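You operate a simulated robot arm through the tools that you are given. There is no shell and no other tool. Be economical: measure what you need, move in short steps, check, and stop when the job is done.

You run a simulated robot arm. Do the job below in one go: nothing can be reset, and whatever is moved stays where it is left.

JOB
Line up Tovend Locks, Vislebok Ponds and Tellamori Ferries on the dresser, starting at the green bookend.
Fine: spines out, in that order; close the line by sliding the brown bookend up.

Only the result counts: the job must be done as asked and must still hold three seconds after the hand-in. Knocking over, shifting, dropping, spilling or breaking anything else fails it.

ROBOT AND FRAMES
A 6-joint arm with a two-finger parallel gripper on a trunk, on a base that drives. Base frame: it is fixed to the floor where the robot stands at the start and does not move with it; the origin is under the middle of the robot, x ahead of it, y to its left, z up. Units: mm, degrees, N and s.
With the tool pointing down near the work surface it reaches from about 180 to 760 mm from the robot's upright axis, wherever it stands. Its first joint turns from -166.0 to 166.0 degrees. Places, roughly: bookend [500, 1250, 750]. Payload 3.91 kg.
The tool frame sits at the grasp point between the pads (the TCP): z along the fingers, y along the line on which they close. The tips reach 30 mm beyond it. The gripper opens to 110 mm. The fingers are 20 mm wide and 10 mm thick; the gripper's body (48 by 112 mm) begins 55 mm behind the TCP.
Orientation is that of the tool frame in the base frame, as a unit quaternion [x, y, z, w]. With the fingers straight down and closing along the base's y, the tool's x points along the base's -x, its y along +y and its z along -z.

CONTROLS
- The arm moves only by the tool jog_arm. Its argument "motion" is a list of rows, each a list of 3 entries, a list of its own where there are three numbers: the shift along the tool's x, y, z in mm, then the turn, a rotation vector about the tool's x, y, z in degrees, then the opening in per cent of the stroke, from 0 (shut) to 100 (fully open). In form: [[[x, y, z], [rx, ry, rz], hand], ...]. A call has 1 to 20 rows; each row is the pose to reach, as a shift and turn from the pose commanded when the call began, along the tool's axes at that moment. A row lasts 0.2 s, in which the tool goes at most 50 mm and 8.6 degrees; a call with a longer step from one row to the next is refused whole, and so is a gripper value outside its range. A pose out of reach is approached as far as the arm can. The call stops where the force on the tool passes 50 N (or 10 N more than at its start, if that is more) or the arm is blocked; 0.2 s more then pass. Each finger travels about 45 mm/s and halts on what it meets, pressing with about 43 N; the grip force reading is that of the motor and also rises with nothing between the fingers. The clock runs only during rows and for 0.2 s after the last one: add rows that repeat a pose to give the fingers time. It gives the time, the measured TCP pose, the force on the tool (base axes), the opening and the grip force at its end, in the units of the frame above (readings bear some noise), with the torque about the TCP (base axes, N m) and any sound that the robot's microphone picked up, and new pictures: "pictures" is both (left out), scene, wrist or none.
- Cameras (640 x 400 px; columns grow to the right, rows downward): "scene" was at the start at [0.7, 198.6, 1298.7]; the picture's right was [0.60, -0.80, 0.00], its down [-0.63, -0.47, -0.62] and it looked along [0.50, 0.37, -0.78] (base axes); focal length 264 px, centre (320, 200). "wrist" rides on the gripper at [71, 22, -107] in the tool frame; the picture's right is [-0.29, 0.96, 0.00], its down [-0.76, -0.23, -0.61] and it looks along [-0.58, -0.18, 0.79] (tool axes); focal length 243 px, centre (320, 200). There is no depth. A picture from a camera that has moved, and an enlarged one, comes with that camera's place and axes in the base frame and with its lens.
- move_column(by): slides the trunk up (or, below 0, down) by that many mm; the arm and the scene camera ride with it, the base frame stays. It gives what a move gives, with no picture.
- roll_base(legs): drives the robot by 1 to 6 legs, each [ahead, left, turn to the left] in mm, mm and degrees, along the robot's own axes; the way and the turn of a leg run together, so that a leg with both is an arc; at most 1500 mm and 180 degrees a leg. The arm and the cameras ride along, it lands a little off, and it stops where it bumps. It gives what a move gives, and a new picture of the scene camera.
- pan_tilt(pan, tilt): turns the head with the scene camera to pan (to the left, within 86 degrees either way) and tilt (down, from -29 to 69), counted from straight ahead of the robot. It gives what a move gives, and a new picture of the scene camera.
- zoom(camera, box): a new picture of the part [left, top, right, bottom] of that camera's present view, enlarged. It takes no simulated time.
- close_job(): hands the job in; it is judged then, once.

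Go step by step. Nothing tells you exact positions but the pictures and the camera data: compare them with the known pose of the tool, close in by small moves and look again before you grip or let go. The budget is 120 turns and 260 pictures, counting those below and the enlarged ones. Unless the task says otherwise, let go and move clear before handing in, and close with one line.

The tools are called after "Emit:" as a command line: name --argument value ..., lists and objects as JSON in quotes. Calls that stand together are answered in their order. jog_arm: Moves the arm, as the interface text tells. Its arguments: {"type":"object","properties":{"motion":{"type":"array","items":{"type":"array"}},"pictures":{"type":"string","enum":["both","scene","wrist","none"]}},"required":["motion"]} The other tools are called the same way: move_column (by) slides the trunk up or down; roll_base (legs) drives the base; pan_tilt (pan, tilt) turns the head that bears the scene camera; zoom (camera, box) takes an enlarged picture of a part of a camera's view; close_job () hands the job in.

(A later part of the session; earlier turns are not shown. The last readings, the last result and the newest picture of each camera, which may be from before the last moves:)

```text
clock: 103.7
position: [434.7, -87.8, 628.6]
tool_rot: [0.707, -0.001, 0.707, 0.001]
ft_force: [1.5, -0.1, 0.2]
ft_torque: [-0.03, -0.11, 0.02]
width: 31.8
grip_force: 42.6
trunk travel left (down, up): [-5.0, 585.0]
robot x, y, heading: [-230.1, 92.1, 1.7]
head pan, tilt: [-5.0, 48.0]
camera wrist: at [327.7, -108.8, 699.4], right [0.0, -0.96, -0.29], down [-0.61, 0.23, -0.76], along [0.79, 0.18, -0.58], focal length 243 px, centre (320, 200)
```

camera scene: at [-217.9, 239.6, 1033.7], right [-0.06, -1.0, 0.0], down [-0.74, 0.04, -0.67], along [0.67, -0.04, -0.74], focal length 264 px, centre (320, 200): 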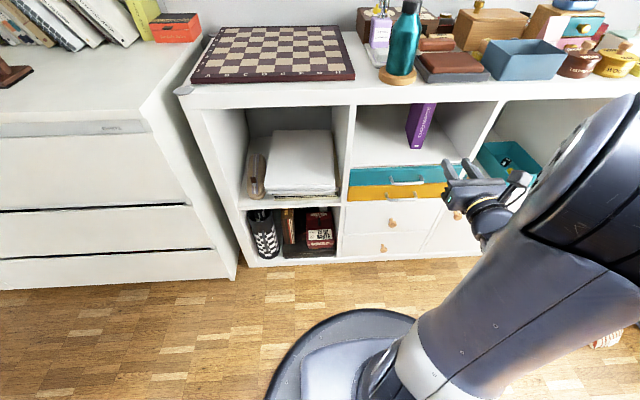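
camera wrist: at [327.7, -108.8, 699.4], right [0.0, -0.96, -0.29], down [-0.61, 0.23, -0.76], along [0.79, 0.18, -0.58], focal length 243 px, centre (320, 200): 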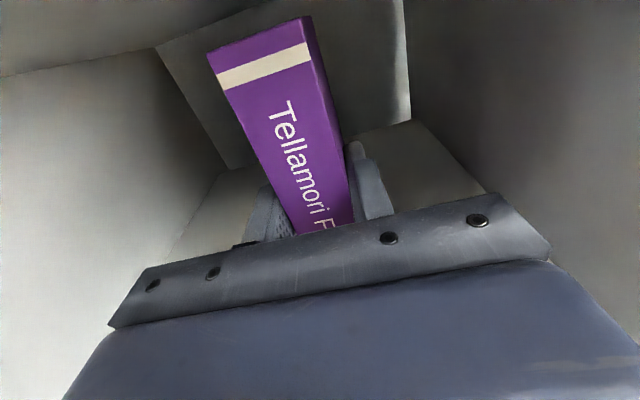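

Purple is held (31.8 mm). I'll lift 7 mm and pull it out.

Emit:
jog_arm --motion '[[[4, 0, 0], [0, 0, 0], 10], [[7, 0, 0], [0, 0, 0], 10], [[7, 0, -25], [0, 0, 0], 10], [[7, 0, -55], [0, 0, 0], 10], [[7, 0, -85], [0, 0, 0], 10], [[7, 0, -115], [0, 0, 0], 10], [[7, 0, -145], [0, 0, 0], 10], [[7, 0, -175], [0, 0, 0], 10], [[7, 0, -205], [0, 0, 0], 10], [[7, 0, -235], [0, 0, 0], 10], [[7, 0, -260], [0, 0, 0], 10], [[7, 0, -260], [0, 0, 0], 10]]' --pictures "both"

```text
clock: 106.2
position: [173.6, -85.1, 636.5]
tool_rot: [0.707, 0.001, 0.707, -0.001]
ft_force: [-0.4, 0.2, -3.6]
ft_torque: [-0.03, 0.11, 0.01]
width: 31.7
grip_force: 42.4
trunk travel left (down, up): [-5.0, 585.0]
robot x, y, heading: [-231.8, 90.6, 1.5]
head pan, tilt: [-5.0, 48.0]
camera scene: at [-217.8, 239.5, 1033.7], right [-0.06, -1.0, 0.0], down [-0.74, 0.04, -0.67], along [0.67, -0.04, -0.74], focal length 264 px, centre (320, 200)
camera wrist: at [66.5, -107.7, 707.2], right [0.0, -0.96, -0.29], down [-0.61, 0.23, -0.76], along [0.79, 0.18, -0.58], focal length 243 px, centre (320, 200)
```

scene: 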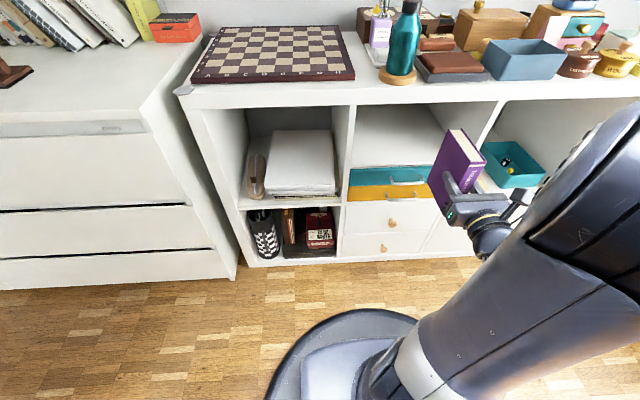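
wrist: 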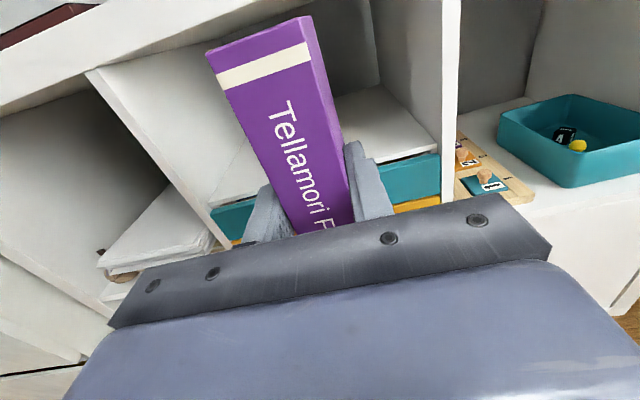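

Emit:
roll_base --legs '[[-140, 0, 0], [0, 1135, -1.3]]'

Emit:
move_column --by 280

Emit:
roll_base --legs '[[140, 0, 0]]'

Emit:
zoom --camera "wrist" --box '[0, 0, 640, 400]'

```text
clock: 112.9
position: [18.1, 1016.6, 636.2]
tool_rot: [0.707, -0.015, 0.707, 0.014]
ft_force: [0.9, 0.0, -3.7]
ft_torque: [0.0, 0.17, -0.02]
width: 31.8
grip_force: 42.1
trunk travel left (down, up): [-5.0, 585.0]
robot x, y, heading: [-382.6, 1213.6, -0.8]
head pan, tilt: [-5.0, 48.0]
camera scene: at [-358.8, 1359.1, 1033.7], right [-0.1, -1.0, 0.0], down [-0.74, 0.07, -0.67], along [0.67, -0.07, -0.74], focal length 264 px, centre (320, 200)
```

scene: 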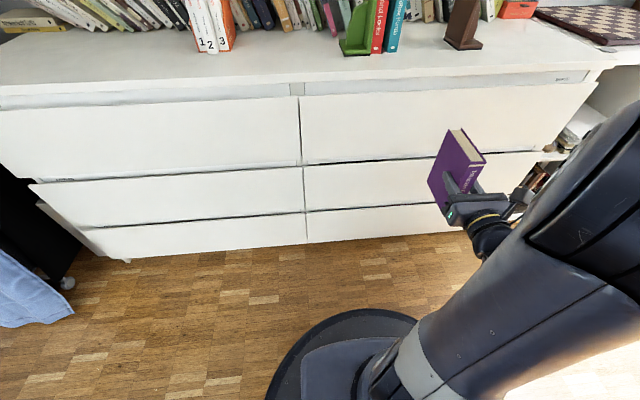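

```text
clock: 115.7
position: [17.7, 1016.6, 916.5]
tool_rot: [0.707, -0.015, 0.707, 0.015]
ft_force: [0.2, -0.4, -3.2]
ft_torque: [0.01, 0.16, -0.01]
width: 32.0
grip_force: 43.0
trunk travel left (down, up): [-285.0, 305.0]
robot x, y, heading: [-380.4, 1213.6, -0.9]
head pan, tilt: [-5.0, 48.0]
```

```text
clock: 117.1
position: [158.5, 1017.5, 915.3]
tool_rot: [0.707, -0.015, 0.707, 0.014]
ft_force: [-0.2, 0.8, -3.4]
ft_torque: [0.01, 0.13, 0.02]
width: 31.5
grip_force: 42.9
trunk travel left (down, up): [-285.0, 305.0]
robot x, y, heading: [-243.5, 1209.2, -0.2]
head pan, tilt: [-5.0, 48.0]
camera scene: at [-220.8, 1357.6, 1313.7], right [-0.1, -1.0, 0.0], down [-0.74, 0.07, -0.67], along [0.67, -0.06, -0.74], focal length 264 px, centre (320, 200)
```

scene: 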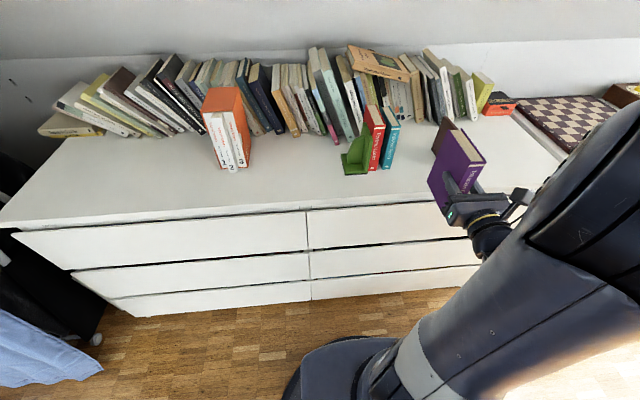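

```text
1.00 times, centred on (320, 200) of wrist
camera zoom: at [50.2, 999.5, 987.2], right [-0.04, -0.96, -0.29], down [-0.6, 0.25, -0.76], along [0.8, 0.14, -0.58], focal length 243 px, centre (320, 200)
```

zoom: 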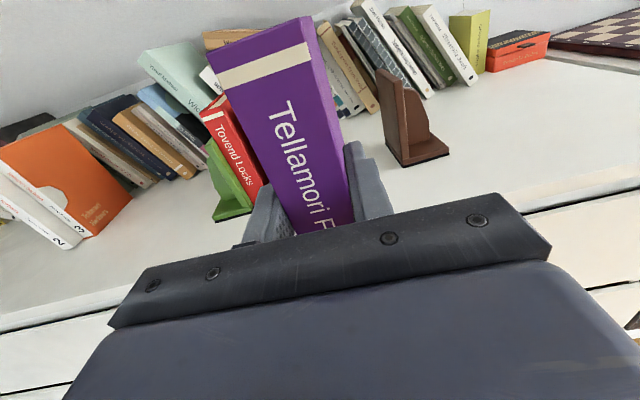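

I'll correct the 2.4° yaw and bring purple in to the right of teal with clearance.

Emit:
jog_arm --motion '[[[0, -5, 20], [1, 0, 0], 10], [[0, -15, 50], [2, 0, 0], 10], [[0, -25, 80], [2.4, 0, 0], 10], [[0, -31, 110], [2.4, 0, 0], 10], [[0, -31.7, 140], [2.4, 0, 0], 10], [[-10, -31.7, 170], [2.4, 0, 0], 10], [[-20, -31.7, 200], [2.4, 0, 0], 10], [[-25, -31.7, 220], [2.4, 0, 0], 10], [[-25, -31.7, 220], [2.4, 0, 0], 10]]' --pictures "wrist"

Emit:
zoom --camera "wrist" --box '[120, 60, 400, 270]'

Emit:
zoom --camera "scene" --box '[320, 90, 480, 190]'

```text
clock: 119.1
position: [378.9, 1039.0, 892.2]
tool_rot: [0.708, 0.0, 0.707, 0.0]
ft_force: [0.5, 0.2, -5.2]
ft_torque: [0.01, 0.14, -0.01]
width: 31.8
grip_force: 42.8
trunk travel left (down, up): [-285.0, 305.0]
robot x, y, heading: [-238.8, 1210.4, -0.4]
head pan, tilt: [-5.0, 48.0]
camera wrist: at [272.1, 1017.7, 963.5], right [0.0, -0.96, -0.29], down [-0.61, 0.23, -0.76], along [0.79, 0.18, -0.58], focal length 243 px, centre (320, 200)
```

wrist: 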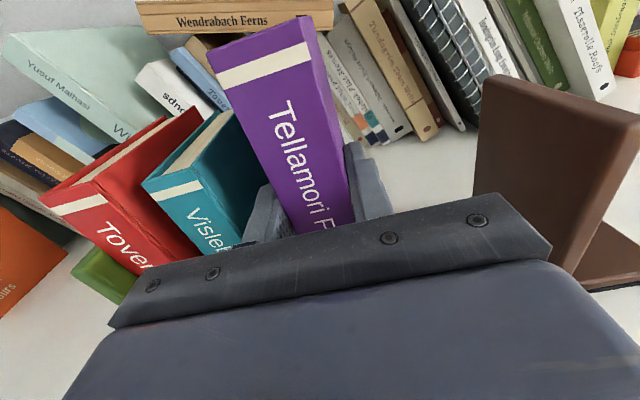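

```text
1.90 times, centred on (260, 165) of wrist
camera zoom: at [272.1, 1017.7, 963.5], right [0.0, -0.96, -0.29], down [-0.61, 0.23, -0.76], along [0.79, 0.18, -0.58], focal length 462 px, centre (434, 267)
```

zoom: 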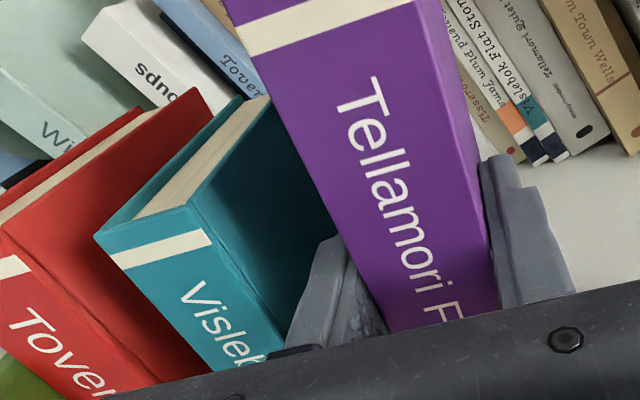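

```text
4.00 times, centred on (400, 140) of scene
camera zoom: at [-220.4, 1357.6, 1313.7], right [-0.1, -1.0, 0.0], down [-0.74, 0.07, -0.67], along [0.67, -0.06, -0.74], focal length 1057 px, centre (0, 440)
```

zoom: 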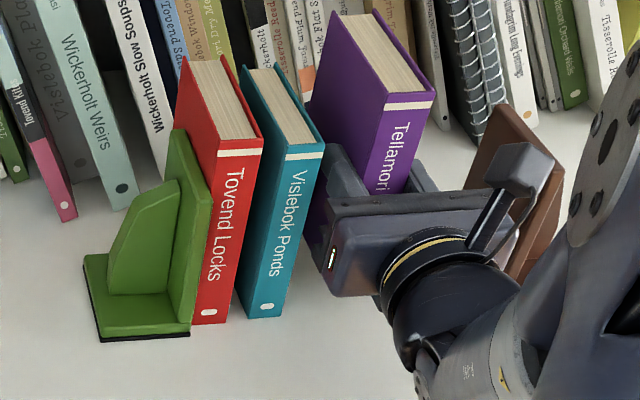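

There is about 17–22 mm between the left finger and teal. I'll move 10 mm left and lower close to contact.

Emit:
jog_arm --motion '[[[-6, -5, 0], [0, 0, 0], 10], [[-12, -10, 0], [0, 0, 0], 10], [[-18, -10, 0], [0, 0, 0], 10], [[-21, -10, 0], [0, 0, 0], 10], [[-21, -10, 0], [0, 0, 0], 10]]' --pictures "none"

Emit:
jog_arm --motion '[[[-1, 0, 0], [0, 0, 0], 10], [[-2, 0, 0], [0, 0, 0], 10], [[-2, 0, 0], [0, 0, 0], 10]]' --pictures "none"

Emit:
jog_arm --motion '[[[-1, 0, 0], [0, 0, 0], 10], [[-1, 0, 0], [0, 0, 0], 10]]' --pictures "none"

Emit:
zoom --camera "wrist" --box '[120, 60, 400, 270]'

```text
clock: 120.3
position: [379.0, 1050.7, 871.7]
tool_rot: [0.708, 0.0, 0.706, 0.0]
ft_force: [0.9, 0.7, -3.4]
ft_torque: [0.04, 0.14, 0.04]
width: 31.9
grip_force: 42.9
trunk travel left (down, up): [-285.0, 305.0]
robot x, y, heading: [-239.9, 1209.8, -0.5]
head pan, tilt: [-5.0, 48.0]
```

```text
clock: 121.1
position: [380.2, 1049.3, 868.2]
tool_rot: [0.708, 0.001, 0.706, -0.002]
ft_force: [-0.5, 0.6, -3.4]
ft_torque: [0.02, 0.2, 0.02]
width: 32.1
grip_force: 43.1
trunk travel left (down, up): [-285.0, 305.0]
robot x, y, heading: [-241.8, 1207.0, -0.3]
head pan, tilt: [-5.0, 48.0]
```

```text
clock: 121.7
position: [380.5, 1050.6, 868.0]
tool_rot: [0.706, 0.001, 0.708, -0.001]
ft_force: [0.6, -0.3, 1.0]
ft_torque: [-0.02, -0.29, -0.03]
width: 31.8
grip_force: 43.4
trunk travel left (down, up): [-285.0, 305.0]
robot x, y, heading: [-240.5, 1209.9, -0.6]
head pan, tilt: [-5.0, 48.0]
```

```text
1.90 times, centred on (260, 165) of wrist
camera zoom: at [272.0, 1028.2, 938.2], right [0.0, -0.96, -0.29], down [-0.61, 0.23, -0.76], along [0.79, 0.18, -0.58], focal length 462 px, centre (434, 267)
```

zoom: 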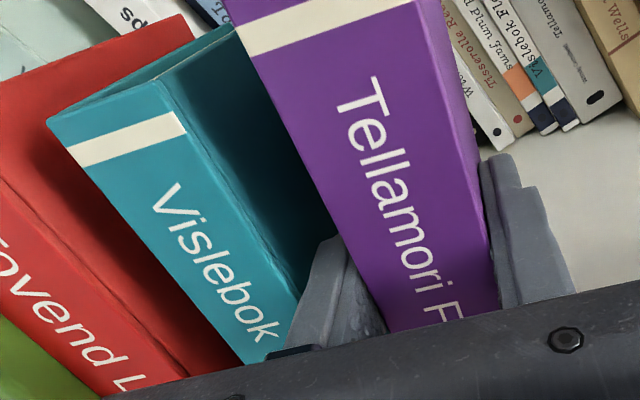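

Emit:
jog_arm --motion '[[[-0.8, 0, 0], [0, 0, 0], 10], [[-0.8, 0, 0], [0, 0, 0], 10]]' --pictures "none"

Emit:
jog_arm --motion '[[[0.3, 0, 0], [0, 0, 0], 29.5], [[0.3, 0, 0], [0, 0, 0], 33], [[0.3, 0, 0], [0, 0, 0], 33], [[0.3, 0, 0], [0, 0, 0], 33]]' --pictures "none"

Emit:
zoom --camera "scene" --box '[320, 90, 480, 190]'

```text
clock: 122.3
position: [378.8, 1050.2, 866.8]
tool_rot: [0.706, 0.002, 0.708, -0.001]
ft_force: [2.2, -1.8, 11.6]
ft_torque: [-0.11, 0.23, 0.02]
width: 31.6
grip_force: 43.4
trunk travel left (down, up): [-285.0, 305.0]
robot x, y, heading: [-242.7, 1213.3, -0.6]
head pan, tilt: [-5.0, 48.0]
```

```text
clock: 123.3
position: [379.0, 1050.2, 865.1]
tool_rot: [0.707, 0.002, 0.707, -0.002]
ft_force: [0.7, -0.7, -0.4]
ft_torque: [-0.04, 0.05, 0.02]
width: 36.3
grip_force: 0.1
trunk travel left (down, up): [-285.0, 305.0]
robot x, y, heading: [-242.7, 1210.1, -0.4]
head pan, tilt: [-5.0, 48.0]
```

```text
4.00 times, centred on (400, 140) of scene
camera zoom: at [-220.8, 1357.7, 1313.7], right [-0.1, -1.0, 0.0], down [-0.74, 0.07, -0.67], along [0.67, -0.06, -0.74], focal length 1057 px, centre (0, 440)
```

zoom: 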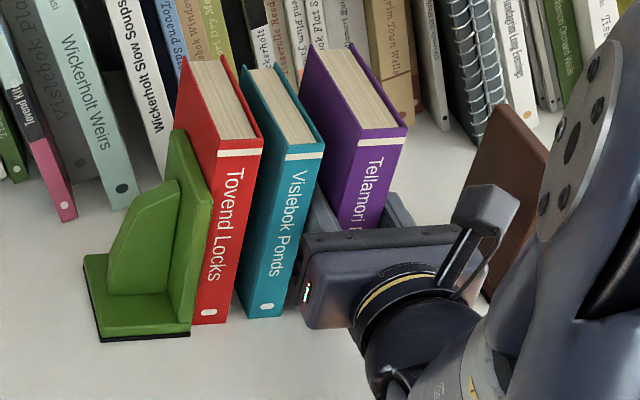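

Released cleanly. I'll withdraw straight back and look at the whole line.

Emit:
jog_arm --motion '[[[0, 0, -10], [0, 0, 0], 33], [[0, 0, -30], [0, 0, 0], 33], [[0, 0, -60], [0, 0, 0], 33], [[0, 0, -100], [0, 0, 0], 33], [[20, 0, -140], [0, 0, 0], 33], [[45, 0, -180], [0, 0, 0], 33], [[60, 0, -200], [0, 0, 0], 33], [[60, 0, -200], [0, 0, 0], 33]]' --pictures "wrist"

Emit:
zoom --camera "scene" --box '[320, 80, 512, 200]'

Emit:
zoom --camera "wrist" --box '[180, 40, 500, 240]'

```text
clock: 125.1
position: [178.8, 1047.8, 926.3]
tool_rot: [0.708, 0.0, 0.707, -0.001]
ft_force: [-0.4, -0.7, -0.3]
ft_torque: [-0.01, 0.0, -0.02]
width: 36.5
grip_force: 0.1
trunk travel left (down, up): [-285.0, 305.0]
robot x, y, heading: [-239.5, 1214.3, -0.9]
head pan, tilt: [-5.0, 48.0]
camera wrist: at [72.5, 1026.7, 996.5], right [0.0, -0.96, -0.29], down [-0.61, 0.23, -0.76], along [0.79, 0.18, -0.58], focal length 243 px, centre (320, 200)
```

wrist: 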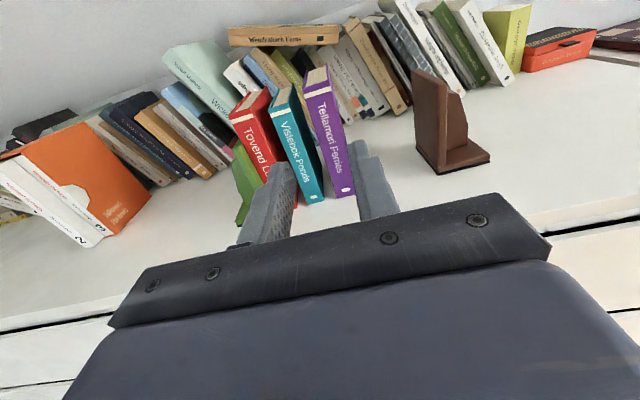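

```text
3.33 times, centred on (416, 140) of scene
camera zoom: at [-220.9, 1357.7, 1313.6], right [-0.1, -1.0, 0.0], down [-0.74, 0.07, -0.67], along [0.67, -0.06, -0.74], focal length 881 px, centre (0, 400)
```

zoom: 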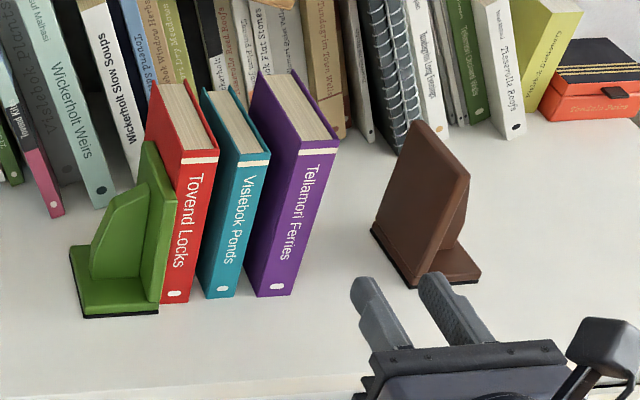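

```text
2.00 times, centred on (340, 140) of wrist
camera zoom: at [72.5, 1026.7, 996.5], right [0.0, -0.96, -0.29], down [-0.61, 0.23, -0.76], along [0.79, 0.18, -0.58], focal length 485 px, centre (280, 320)
```

zoom: 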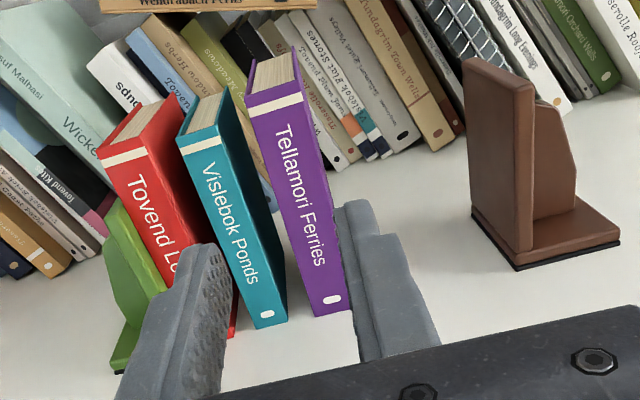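

All three books stand aligned with spines out, with about 10 mm gaps between them. Brown occupies y≈850–920, x≈369–455, with a fin to the right of its plate. I'll grip that fin from above, so I first turn the tool to point down.

Emit:
jog_arm --motion '[[[5, 0, 0], [0, -8.2, 0], 33], [[10, 0, 0], [0, -16.4, 0], 33], [[15, 0, 0], [0, -24.6, 0], 33], [[20, 0, 0], [0, -32.8, 0], 33], [[25, 0, 0], [0, -41, 0], 33], [[30, 0, 0], [0, -49.2, 0], 33], [[35, 0, 0], [0, -57.4, 0], 33], [[40, 0, 0], [0, -65.6, 0], 33], [[45, 0, 0], [0, -73.8, 0], 33], [[50, 0, 0], [0, -82, 0], 33], [[50, 0, 0], [0, -90, 0], 33]]' --pictures "none"

Emit:
jog_arm --motion '[[[0, 0, 0], [0, 0, -8.5], 33], [[0, 0, 0], [0, 0, -17], 33], [[0, 0, 0], [0, 0, -25.5], 33], [[0, 0, 0], [0, 0, -34], 33], [[0, 0, 0], [0, 0, -42.5], 33], [[0, 0, 0], [0, 0, -51], 33], [[0, 0, 0], [0, 0, -59.5], 33], [[0, 0, 0], [0, 0, -68], 33], [[0, 0, 0], [0, 0, -76.5], 33], [[0, 0, 0], [0, 0, -85], 33], [[0, 0, 0], [0, 0, -93.5], 33], [[0, 0, 0], [0, 0, -102], 33], [[0, 0, 0], [0, 0, -110.5], 33], [[0, 0, 0], [0, 0, -119], 33], [[0, 0, 0], [0, 0, -127.5], 33], [[0, 0, 0], [0, 0, -135], 33]]' --pictures "scene"

```text
clock: 127.5
position: [180.2, 1048.5, 975.7]
tool_rot: [1.0, 0.002, -0.002, 0.0]
ft_force: [0.3, -1.5, 0.2]
ft_torque: [-0.03, -0.01, 0.02]
width: 36.3
grip_force: 0.0
trunk travel left (down, up): [-285.0, 305.0]
robot x, y, heading: [-241.4, 1210.1, -0.9]
head pan, tilt: [-5.0, 48.0]
```

```text
clock: 130.9
position: [178.2, 1048.0, 977.2]
tool_rot: [0.38, 0.925, 0.0, 0.0]
ft_force: [0.2, 0.0, -0.1]
ft_torque: [-0.02, -0.02, -0.01]
width: 36.3
grip_force: 0.1
trunk travel left (down, up): [-285.0, 305.0]
robot x, y, heading: [-239.5, 1213.4, -0.5]
head pan, tilt: [-5.0, 48.0]
camera scene: at [-220.8, 1357.7, 1313.7], right [-0.1, -1.0, 0.0], down [-0.74, 0.07, -0.67], along [0.67, -0.06, -0.74], focal length 264 px, centre (320, 200)
```

scene: 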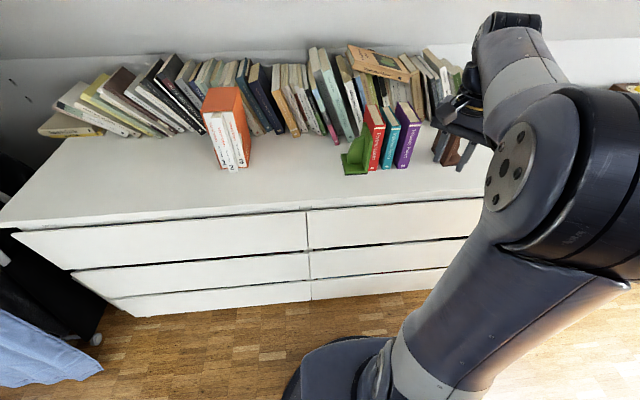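

Emit:
jog_arm --motion '[[[0, 0, 0], [0, 0, -8.5], 33], [[0, 0, 0], [0, 0, -17], 33], [[0, 0, 0], [0, 0, -25.5], 33], [[0, 0, 0], [0, 0, -34], 33], [[0, 0, 0], [0, 0, -42.5], 33], [[0, 0, 0], [0, 0, -51], 33], [[0, 0, 0], [0, 0, -59.5], 33], [[0, 0, 0], [0, 0, -68], 33], [[0, 0, 0], [0, 0, -76.5], 33], [[0, 0, 0], [0, 0, -85], 33], [[0, 0, 0], [0, 0, -93.5], 33], [[0, 0, 0], [0, 0, -102], 33], [[0, 0, 0], [0, 0, -110.5], 33], [[0, 0, 0], [0, 0, -119], 33], [[0, 0, 0], [0, 0, -127.5], 33], [[0, 0, 0], [0, 0, -135.3], 33]]' --pictures "none"

Emit:
roll_base --legs '[[80, -170, 0]]'

Emit:
zoom --camera "wrist" --box '[0, 0, 640, 400]'

```text
clock: 134.3
position: [180.2, 1049.9, 976.3]
tool_rot: [0.711, -0.704, 0.0, 0.0]
ft_force: [0.8, -0.9, 0.8]
ft_torque: [-0.02, 0.0, 0.01]
width: 36.2
grip_force: 0.0
trunk travel left (down, up): [-285.0, 305.0]
robot x, y, heading: [-242.1, 1215.4, -0.5]
head pan, tilt: [-5.0, 48.0]
```

```text
clock: 135.8
position: [259.1, 880.4, 977.4]
tool_rot: [0.711, -0.704, 0.0, 0.001]
ft_force: [0.2, -0.2, 0.3]
ft_torque: [-0.02, -0.01, -0.02]
width: 36.3
grip_force: 0.1
trunk travel left (down, up): [-285.0, 305.0]
robot x, y, heading: [-162.1, 1039.7, -0.6]
head pan, tilt: [-5.0, 48.0]
camera scene: at [-141.7, 1187.7, 1313.6], right [-0.09, -1.0, 0.0], down [-0.74, 0.07, -0.67], along [0.67, -0.06, -0.74], focal length 264 px, centre (320, 200)
```

scene: 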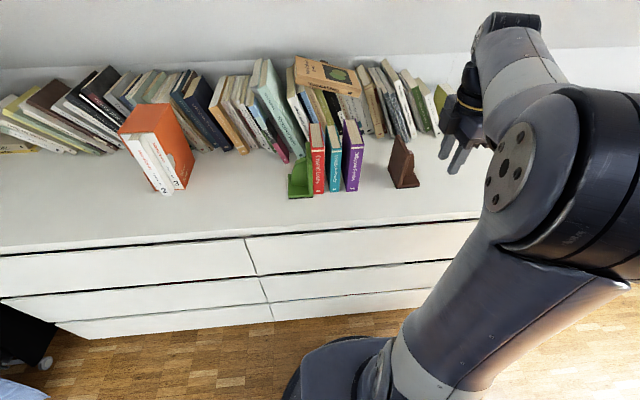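

```text
1.00 times, centred on (320, 200) of wrist
camera zoom: at [238.3, 809.5, 1083.6], right [-0.96, 0.28, 0.0], down [0.22, 0.76, 0.61], along [0.17, 0.58, -0.79], focal length 243 px, centre (320, 200)
```

zoom: 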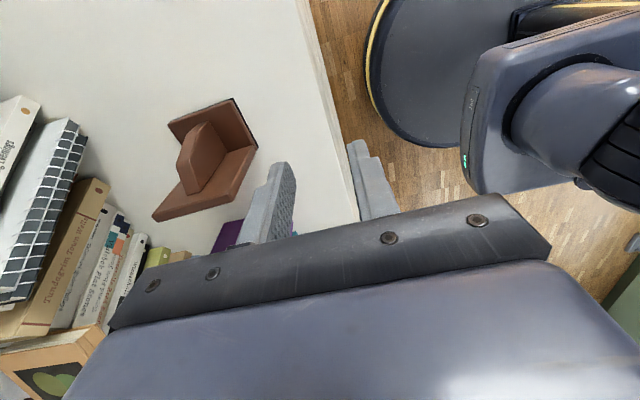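

Emit:
zoom --camera "wrist" --box '[130, 80, 290, 230]'

Emit:
zoom --camera "scene" --box '[280, 110, 440, 210]'

```text
2.67 times, centred on (210, 155) of wrist
camera zoom: at [238.3, 809.5, 1083.6], right [-0.96, 0.28, 0.0], down [0.22, 0.76, 0.61], along [0.17, 0.58, -0.79], focal length 647 px, centre (613, 320)
```

zoom: 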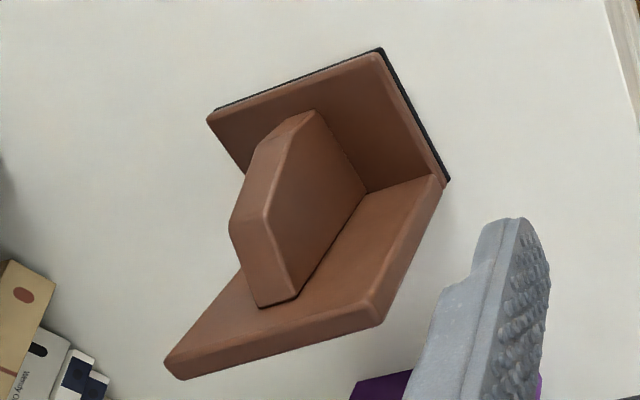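

```text
4.00 times, centred on (360, 160) of scene
camera zoom: at [-141.7, 1187.7, 1313.6], right [-0.09, -1.0, 0.0], down [-0.74, 0.07, -0.67], along [0.67, -0.06, -0.74], focal length 1057 px, centre (160, 360)
```

zoom: 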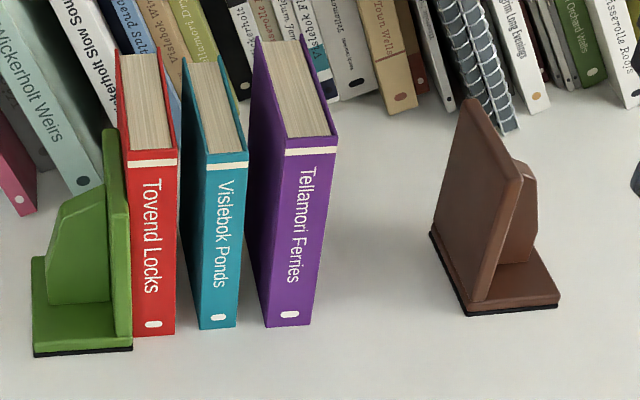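

The fin's centre is at about x≈408, y≈872–907, with its top near z≈860. I'll move above it at height, then take a look before descending.

Emit:
jog_arm --motion '[[[-2, -35, 0], [0, 0, 0.5], 45], [[-4, -70, 0], [0, 0, 0.5], 45], [[-7, -105, 0], [0, 0, 0.5], 45], [[-9.3, -149, 0], [0, 0, 0.5], 45], [[-9.3, -149, 30], [0, 0, 0.5], 45], [[-9.3, -149, 55], [0, 0, 0.5], 45], [[-9.3, -149, 55], [0, 0, 0.5], 45]]' --pictures "both"

Emit:
zoom --camera "wrist" --box '[180, 60, 480, 250]'

```text
clock: 137.4
position: [409.1, 890.7, 920.0]
tool_rot: [0.708, -0.707, 0.0, 0.001]
ft_force: [0.1, 0.5, -0.5]
ft_torque: [-0.01, 0.01, 0.03]
width: 49.7
grip_force: 0.2
trunk travel left (down, up): [-285.0, 305.0]
robot x, y, heading: [-161.8, 1042.2, -0.4]
head pan, tilt: [-5.0, 48.0]
camera scene: at [-141.6, 1187.6, 1313.7], right [-0.09, -1.0, 0.0], down [-0.74, 0.07, -0.67], along [0.67, -0.06, -0.74], focal length 264 px, centre (320, 200)
camera wrist: at [387.5, 819.3, 1026.1], right [-0.96, 0.29, 0.0], down [0.23, 0.76, 0.61], along [0.17, 0.58, -0.79], focal length 243 px, centre (320, 200)
```

scene: 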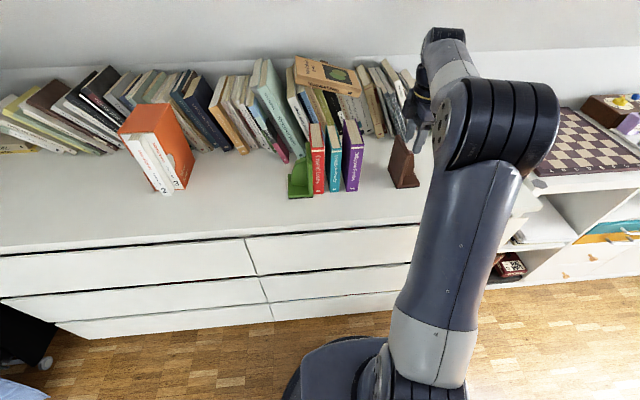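
wrist: 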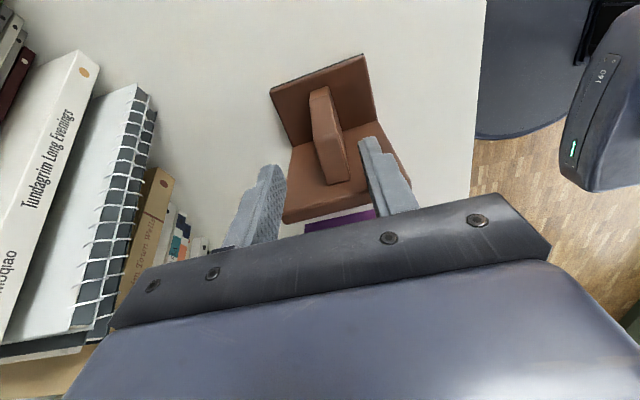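

```text
2.11 times, centred on (330, 155) of wrist
camera zoom: at [387.5, 819.3, 1026.1], right [-0.96, 0.29, 0.0], down [0.23, 0.76, 0.61], along [0.17, 0.58, -0.79], focal length 511 px, centre (299, 295)
```

zoom: 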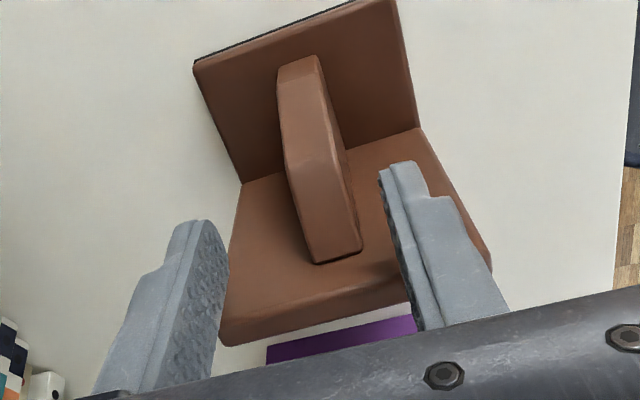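

The fin is centred at x≈402.5 and reaches up to z≈870, with the plate's right face at y≈916. I'll shift 6.5 mm towards me and descend over the fin.

Emit:
jog_arm --motion '[[[-1, 6.5, 10], [0, 0, 0], 45], [[-1, 6.5, 30], [0, 0, 0], 45], [[-1, 6.5, 50], [0, 0, 0], 45], [[-1, 6.5, 65], [0, 0, 0], 45], [[-1, 6.5, 75], [0, 0, 0], 45], [[-1, 6.5, 75], [0, 0, 0], 45]]' --pictures "wrist"

Emit:
zoom --camera "scene" --box '[280, 90, 472, 210]'

```text
clock: 138.8
position: [401.6, 891.2, 847.5]
tool_rot: [0.708, -0.706, -0.001, 0.0]
ft_force: [0.8, -1.2, 5.8]
ft_torque: [0.22, 0.25, -0.01]
width: 49.5
grip_force: 0.1
trunk travel left (down, up): [-285.0, 305.0]
robot x, y, heading: [-161.9, 1042.2, -0.3]
head pan, tilt: [-5.0, 48.0]
camera wrist: at [380.0, 820.8, 953.8], right [-0.96, 0.29, 0.0], down [0.23, 0.76, 0.61], along [0.18, 0.58, -0.79], focal length 243 px, centre (320, 200)
```

wrist: 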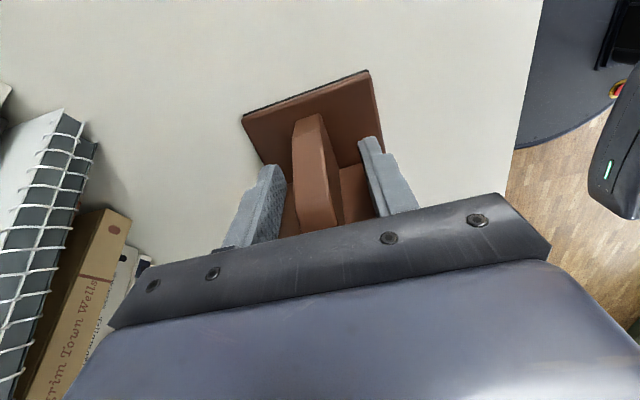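

```text
3.33 times, centred on (376, 150) of scene
camera zoom: at [-141.9, 1187.5, 1313.8], right [-0.09, -1.0, 0.0], down [-0.74, 0.07, -0.67], along [0.67, -0.06, -0.74], focal length 881 px, centre (133, 367)
```

zoom: 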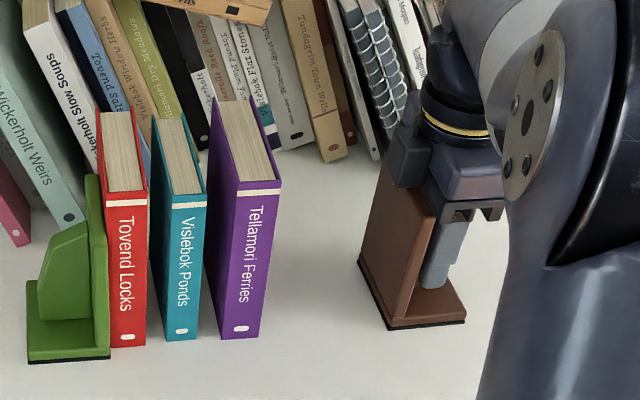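

A light contact (6 N) — the gripper body touches the bookend's top. I'll raise 4 mm and close on the fin.

Emit:
jog_arm --motion '[[[0, 0, -4], [0, 0, 0], 45], [[0, 0, -4], [0, 0, 0], 45]]' --pictures "none"

Emit:
jog_arm --motion '[[[0, 0, 0], [0, 0, 0], 35], [[0, 0, 0], [0, 0, 0], 25], [[0, 0, 0], [0, 0, 0], 15], [[0, 0, 0], [0, 0, 0], 8], [[0, 0, 0], [0, 0, 0], 8]]' --pictures "wrist"

```text
clock: 139.4
position: [401.7, 892.6, 850.5]
tool_rot: [0.708, -0.706, -0.001, 0.001]
ft_force: [-0.5, 0.2, 0.2]
ft_torque: [0.02, 0.01, 0.01]
width: 49.7
grip_force: 0.0
trunk travel left (down, up): [-285.0, 305.0]
robot x, y, heading: [-165.6, 1038.8, -0.2]
head pan, tilt: [-5.0, 48.0]
```

```text
clock: 140.6
position: [400.2, 892.1, 849.3]
tool_rot: [0.708, -0.706, 0.0, 0.0]
ft_force: [0.3, -1.4, 1.2]
ft_torque: [-0.37, -0.22, 0.12]
width: 18.2
grip_force: 42.7
trunk travel left (down, up): [-285.0, 305.0]
robot x, y, heading: [-160.5, 1042.8, -0.2]
head pan, tilt: [-5.0, 48.0]
camera wrist: at [380.2, 821.5, 957.6], right [-0.96, 0.29, 0.0], down [0.23, 0.76, 0.61], along [0.17, 0.58, -0.79], focal length 243 px, centre (320, 200)
```

wrist: 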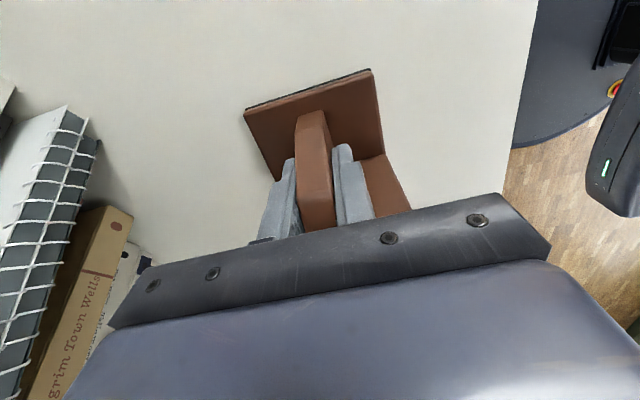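

The fin is held (18.2 mm). I'll slide brown left about 90 mm along the surface and check.

Emit:
jog_arm --motion '[[[-5, 0, 0], [0, 0, 0], 8], [[-15, 0, 0], [0, 0, 0], 8], [[-25, 0, 0], [0, 0, 0], 8], [[-35, 0, 0], [0, 0, 0], 8], [[-45, 0, 0], [0, 0, 0], 8], [[-55, 0, 0], [0, 0, 0], 8], [[-65, 0, 0], [0, 0, 0], 8], [[-75, 0, 0], [0, 0, 0], 8], [[-85, 0, 0], [0, 0, 0], 8], [[-90, 0, 0], [0, 0, 0], 8], [[-90, 0, 0], [0, 0, 0], 8]]' --pictures "none"

Emit:
zoom --camera "scene" --box '[260, 90, 452, 210]'

```text
clock: 143.0
position: [399.8, 982.6, 850.4]
tool_rot: [0.707, -0.707, 0.001, -0.001]
ft_force: [-1.2, -8.2, 11.2]
ft_torque: [-0.72, -0.05, 0.02]
width: 17.8
grip_force: 43.4
trunk travel left (down, up): [-285.0, 305.0]
robot x, y, heading: [-160.1, 1040.4, -0.3]
head pan, tilt: [-5.0, 48.0]
```

```text
3.33 times, centred on (356, 150) of scene
camera zoom: at [-142.5, 1186.9, 1313.8], right [-0.09, -1.0, 0.0], down [-0.74, 0.07, -0.67], along [0.67, -0.06, -0.74], focal length 881 px, centre (200, 367)
```

zoom: 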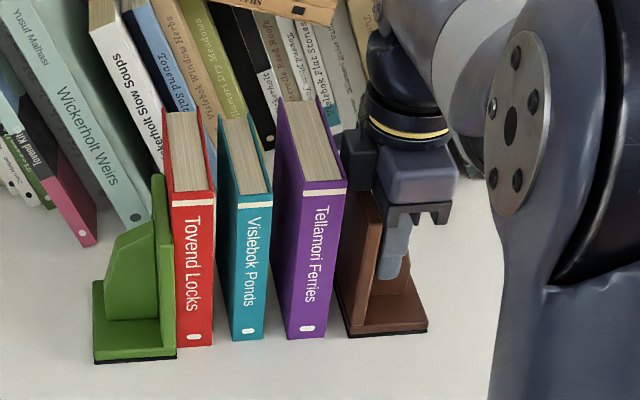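

Brown is nearing purple. I'll look closer at the gripper's clearance from the purple book's top before continuing.

Emit:
zoom --camera "scene" --box '[310, 95, 410, 195]'

Emit:
zoom --camera "wrist" --box '[0, 0, 640, 400]'

```text
4.00 times, centred on (360, 145) of scene
camera zoom: at [-142.5, 1186.9, 1313.8], right [-0.09, -1.0, 0.0], down [-0.74, 0.07, -0.67], along [0.67, -0.06, -0.74], focal length 1057 px, centre (160, 420)
```

zoom: 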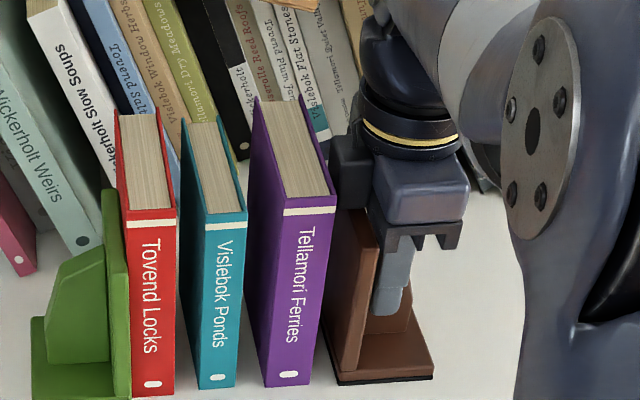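

```text
1.00 times, centred on (320, 200) of wrist
camera zoom: at [379.3, 911.2, 957.5], right [-0.96, 0.29, 0.0], down [0.23, 0.76, 0.61], along [0.18, 0.58, -0.79], focal length 243 px, centre (320, 200)
```

zoom: 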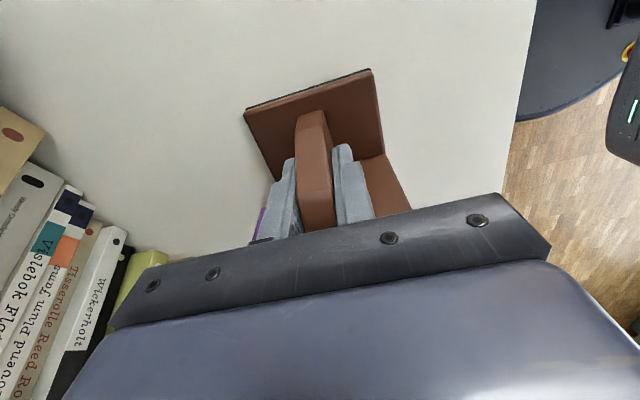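

The gripper has a protrusion that would reach purple before the plate does, so I'll let go of the fin. Instead I'll push the foot's right edge with two spread fingers, low down.

Emit:
jog_arm --motion '[[[0, 0, -1], [0, 0, 0], 25], [[0, 0, -1], [0, 0, 0], 45], [[0, 0, -1], [0, 0, 0], 45], [[0, 0, -1], [0, 0, 0], 45]]' --pictures "none"

Emit:
jog_arm --motion '[[[0, 0, -15], [0, 0, 0], 45], [[0, 0, -40], [0, 0, 0], 45], [[0, 0, -65], [0, 0, 0], 45], [[20, -5, -65], [0, 0, 0], 45], [[40, -10, -65], [0, 0, 0], 45], [[58, -10, -65], [0, 0, 0], 45], [[58, -10, -40], [0, 0, 0], 45], [[58, -10, -10], [0, 0, 0], 45], [[58, -10, 10], [0, 0, 0], 45], [[58, -10, 10], [0, 0, 0], 45]]' --pictures "wrist"

Emit:
zoom --camera "scene" --box '[260, 90, 452, 210]'

```text
clock: 144.0
position: [401.3, 983.0, 851.3]
tool_rot: [0.707, -0.707, -0.001, 0.001]
ft_force: [0.4, 0.0, -0.5]
ft_torque: [-0.01, 0.0, -0.02]
width: 49.5
grip_force: 0.0
trunk travel left (down, up): [-285.0, 305.0]
robot x, y, heading: [-162.5, 1043.2, -0.3]
head pan, tilt: [-5.0, 48.0]
```

```text
clock: 146.2
position: [411.8, 924.2, 841.3]
tool_rot: [0.708, -0.707, 0.001, 0.0]
ft_force: [-0.4, -0.2, 0.2]
ft_torque: [-0.02, 0.03, 0.03]
width: 49.1
grip_force: 0.0
trunk travel left (down, up): [-285.0, 305.0]
robot x, y, heading: [-161.2, 1040.2, -0.5]
head pan, tilt: [-5.0, 48.0]
camera wrist: at [390.8, 853.2, 947.2], right [-0.96, 0.29, 0.0], down [0.23, 0.76, 0.61], along [0.17, 0.58, -0.79], focal length 243 px, centre (320, 200)
```

wrist: 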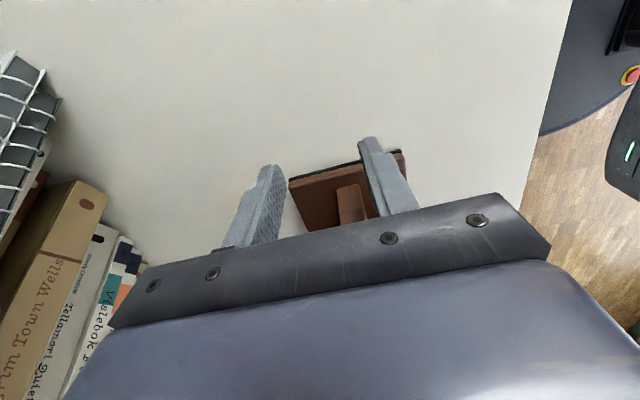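

```text
3.33 times, centred on (356, 150) of scene
camera zoom: at [-141.6, 1187.6, 1313.7], right [-0.09, -1.0, 0.0], down [-0.74, 0.07, -0.67], along [0.67, -0.06, -0.74], focal length 881 px, centre (200, 367)
```

zoom: 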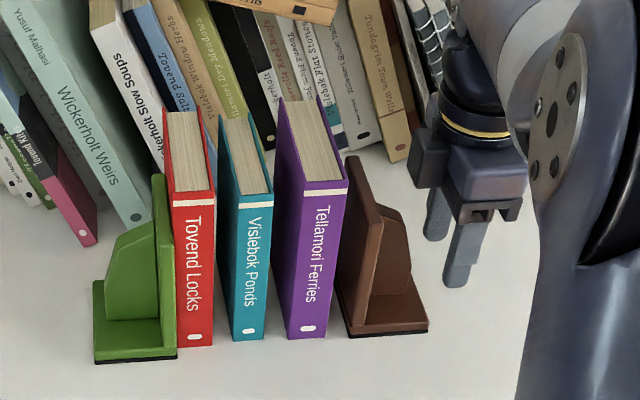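

Foot's right edge is at y≈947, x≈360–445. I'll centre the fingers at x≈403 and descend towards the surface, creeping at the end.

Emit:
jog_arm --motion '[[[0, 9, 10], [0, 0, 0], 45], [[0, 9, 20], [0, 0, 0], 45], [[0, 9, 28], [0, 0, 0], 45], [[0, 9, 28], [0, 0, 0], 45]]' --pictures "none"

Emit:
jog_arm --motion '[[[0, 0, 2], [0, 0, 0], 45], [[0, 0, 4], [0, 0, 0], 45], [[0, 0, 4], [0, 0, 0], 45]]' --pictures "wrist"

Emit:
zoom --camera "scene" --box '[320, 110, 440, 200]'

```text
clock: 147.2
position: [402.8, 923.2, 814.3]
tool_rot: [0.708, -0.707, -0.001, 0.0]
ft_force: [0.3, 0.0, -0.1]
ft_torque: [0.0, -0.01, -0.01]
width: 49.6
grip_force: 0.1
trunk travel left (down, up): [-285.0, 305.0]
robot x, y, heading: [-158.4, 1043.7, -0.6]
head pan, tilt: [-5.0, 48.0]
```

```text
clock: 148.0
position: [401.5, 924.6, 809.1]
tool_rot: [0.708, -0.706, 0.001, 0.001]
ft_force: [-0.2, -1.6, 3.3]
ft_torque: [0.01, -0.06, -0.01]
width: 49.2
grip_force: 0.0
trunk travel left (down, up): [-285.0, 305.0]
robot x, y, heading: [-162.6, 1040.0, -0.4]
head pan, tilt: [-5.0, 48.0]
camera wrist: at [380.9, 853.5, 916.8], right [-0.96, 0.29, 0.0], down [0.23, 0.76, 0.61], along [0.18, 0.58, -0.79], focal length 243 px, centre (320, 200)
```

wrist: 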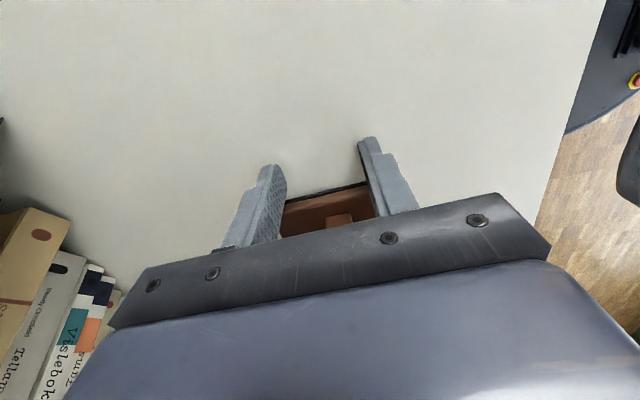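

```text
4.44 times, centred on (380, 155) of scene
camera zoom: at [-141.8, 1187.5, 1313.7], right [-0.09, -1.0, 0.0], down [-0.74, 0.07, -0.67], along [0.67, -0.06, -0.74], focal length 1174 px, centre (53, 400)
```

zoom: 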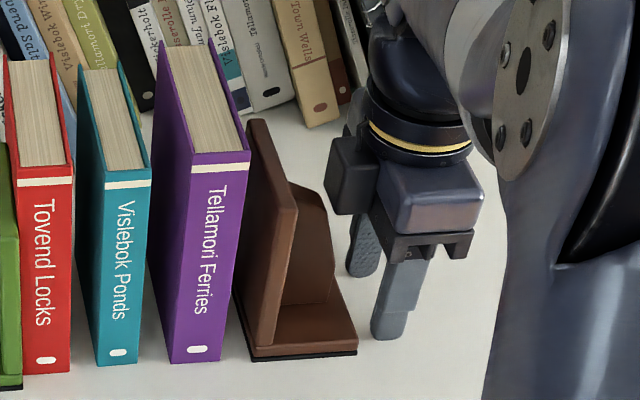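

The gripper's overhang could touch the fin in this orientation. I'll instead raise, yaw 90° and push the foot with the outer face of the wide-open leading finger, so nothing overhangs ahead of it.

Emit:
jog_arm --motion '[[[0, 0, -25], [0, 0, 0], 50], [[5, 0, -60], [0, 0, 8.2], 60], [[10, 0, -90], [0, 0, 16.4], 70], [[18, 0, -100], [0, 0, 24.6], 80], [[26, 0, -100], [0, 0, 32.8], 90], [[34, 0, -100], [0, 0, 41], 100], [[42, 0, -100], [0, 0, 49.2], 100], [[50, 0, -100], [0, 0, 57.4], 100], [[54, 0, -100], [0, 0, 65.6], 100], [[57, 0, -100], [0, 0, 73.8], 100], [[57, 0, -100], [0, 0, 82], 100], [[57, 0, -100], [0, 0, 89.8], 100]]' --pictures "wrist"

Emit:
zoom --camera "scene" --box '[280, 60, 472, 210]'

```text
clock: 150.6
position: [402.4, 866.1, 909.3]
tool_rot: [0.0, 1.0, 0.0, -0.001]
ft_force: [-0.4, -0.3, 1.0]
ft_torque: [0.02, -0.03, 0.01]
width: 110.0
grip_force: 0.1
trunk travel left (down, up): [-285.0, 305.0]
robot x, y, heading: [-161.8, 1039.0, -0.2]
head pan, tilt: [-5.0, 48.0]
camera wrist: at [331.8, 887.5, 1016.5], right [0.29, 0.96, 0.0], down [0.76, -0.23, 0.61], along [0.58, -0.17, -0.79], focal length 243 px, centre (320, 200)
```

wrist: 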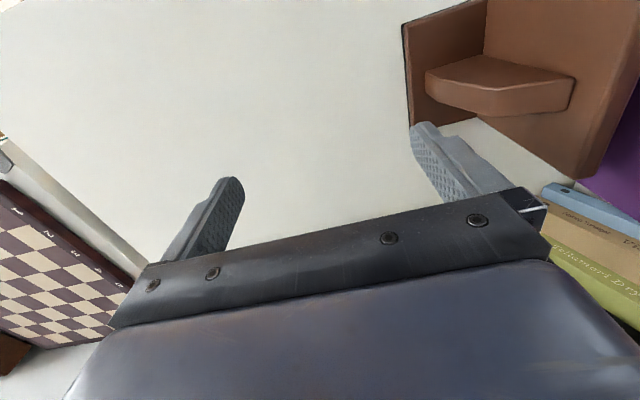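

```text
2.67 times, centred on (376, 135) of scene
camera zoom: at [-141.7, 1187.6, 1313.7], right [-0.09, -1.0, 0.0], down [-0.74, 0.07, -0.67], along [0.67, -0.06, -0.74], focal length 704 px, centre (171, 373)
```

zoom: 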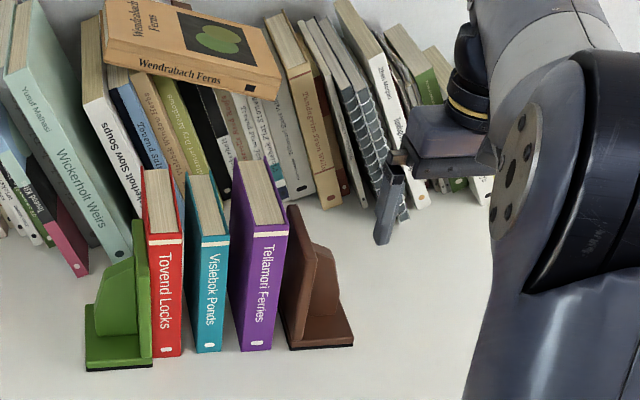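

The foot edge is at y≈948, centred at x≈400, and the leading finger's outer face is at ≈931. I'll descend to just above the surface.

Emit:
jog_arm --motion '[[[2, 0, 25], [0, 0, 0], 100], [[2, 0, 55], [0, 0, 0], 100], [[2, 0, 80], [0, 0, 0], 100], [[2, 0, 92], [0, 0, 0], 100], [[2, 0, 97], [0, 0, 0], 100], [[2, 0, 97], [0, 0, 0], 100]]' --pictures "wrist"

Emit:
zoom --camera "scene" --box '[280, 80, 440, 205]'

```text
clock: 152.0
position: [400.1, 866.3, 813.4]
tool_rot: [-0.003, 1.0, 0.0, -0.001]
ft_force: [0.2, -0.4, -0.4]
ft_torque: [-0.03, 0.02, -0.01]
width: 109.8
grip_force: 0.1
trunk travel left (down, up): [-285.0, 305.0]
robot x, y, heading: [-162.8, 1044.3, -0.4]
head pan, tilt: [-5.0, 48.0]
camera wrist: at [329.8, 887.8, 919.5], right [0.29, 0.96, 0.0], down [0.76, -0.23, 0.61], along [0.58, -0.17, -0.79], focal length 243 px, centre (320, 200)
```

wrist: 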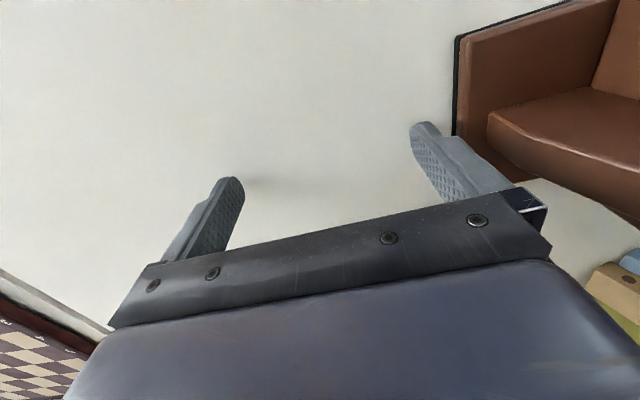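

```text
3.20 times, centred on (360, 142) of scene
camera zoom: at [-141.6, 1187.6, 1313.7], right [-0.09, -1.0, 0.0], down [-0.74, 0.07, -0.67], along [0.67, -0.06, -0.74], focal length 845 px, centre (192, 384)
```

zoom: 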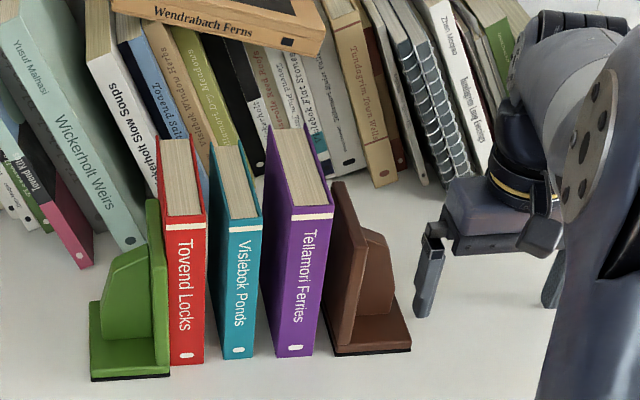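

Clear. I'll push left slowly, 30 mm first.

Emit:
jog_arm --motion '[[[0, 6, 0], [0, 0, 0], 100], [[0, 12, 0], [0, 0, 0], 100], [[0, 15, 0], [0, 0, 0], 100], [[0, 18, 0], [0, 0, 0], 100], [[0, 21, 0], [0, 0, 0], 100], [[0, 24, 0], [0, 0, 0], 100], [[0, 27, 0], [0, 0, 0], 100], [[0, 30, 0], [0, 0, 0], 100], [[0, 30, 0], [0, 0, 0], 100]]' --pictures "none"

Emit:
zoom --camera "scene" --box '[280, 80, 440, 205]'

```text
clock: 154.0
position: [399.4, 897.1, 811.1]
tool_rot: [-0.003, 1.0, 0.0, -0.001]
ft_force: [-0.8, -6.1, 2.2]
ft_torque: [0.0, 0.02, 0.09]
width: 107.2
grip_force: 0.1
trunk travel left (down, up): [-285.0, 305.0]
robot x, y, heading: [-163.6, 1039.7, -0.7]
head pan, tilt: [-5.0, 48.0]
```

```text
3.20 times, centred on (360, 142) of scene
camera zoom: at [-142.0, 1187.1, 1313.7], right [-0.09, -1.0, 0.0], down [-0.74, 0.07, -0.67], along [0.67, -0.06, -0.74], focal length 845 px, centre (192, 384)
```

zoom: 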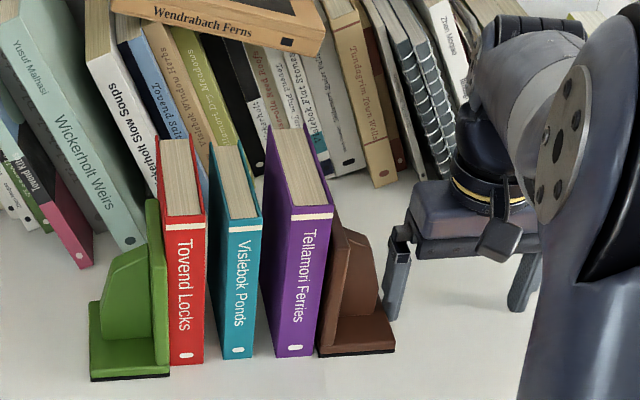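

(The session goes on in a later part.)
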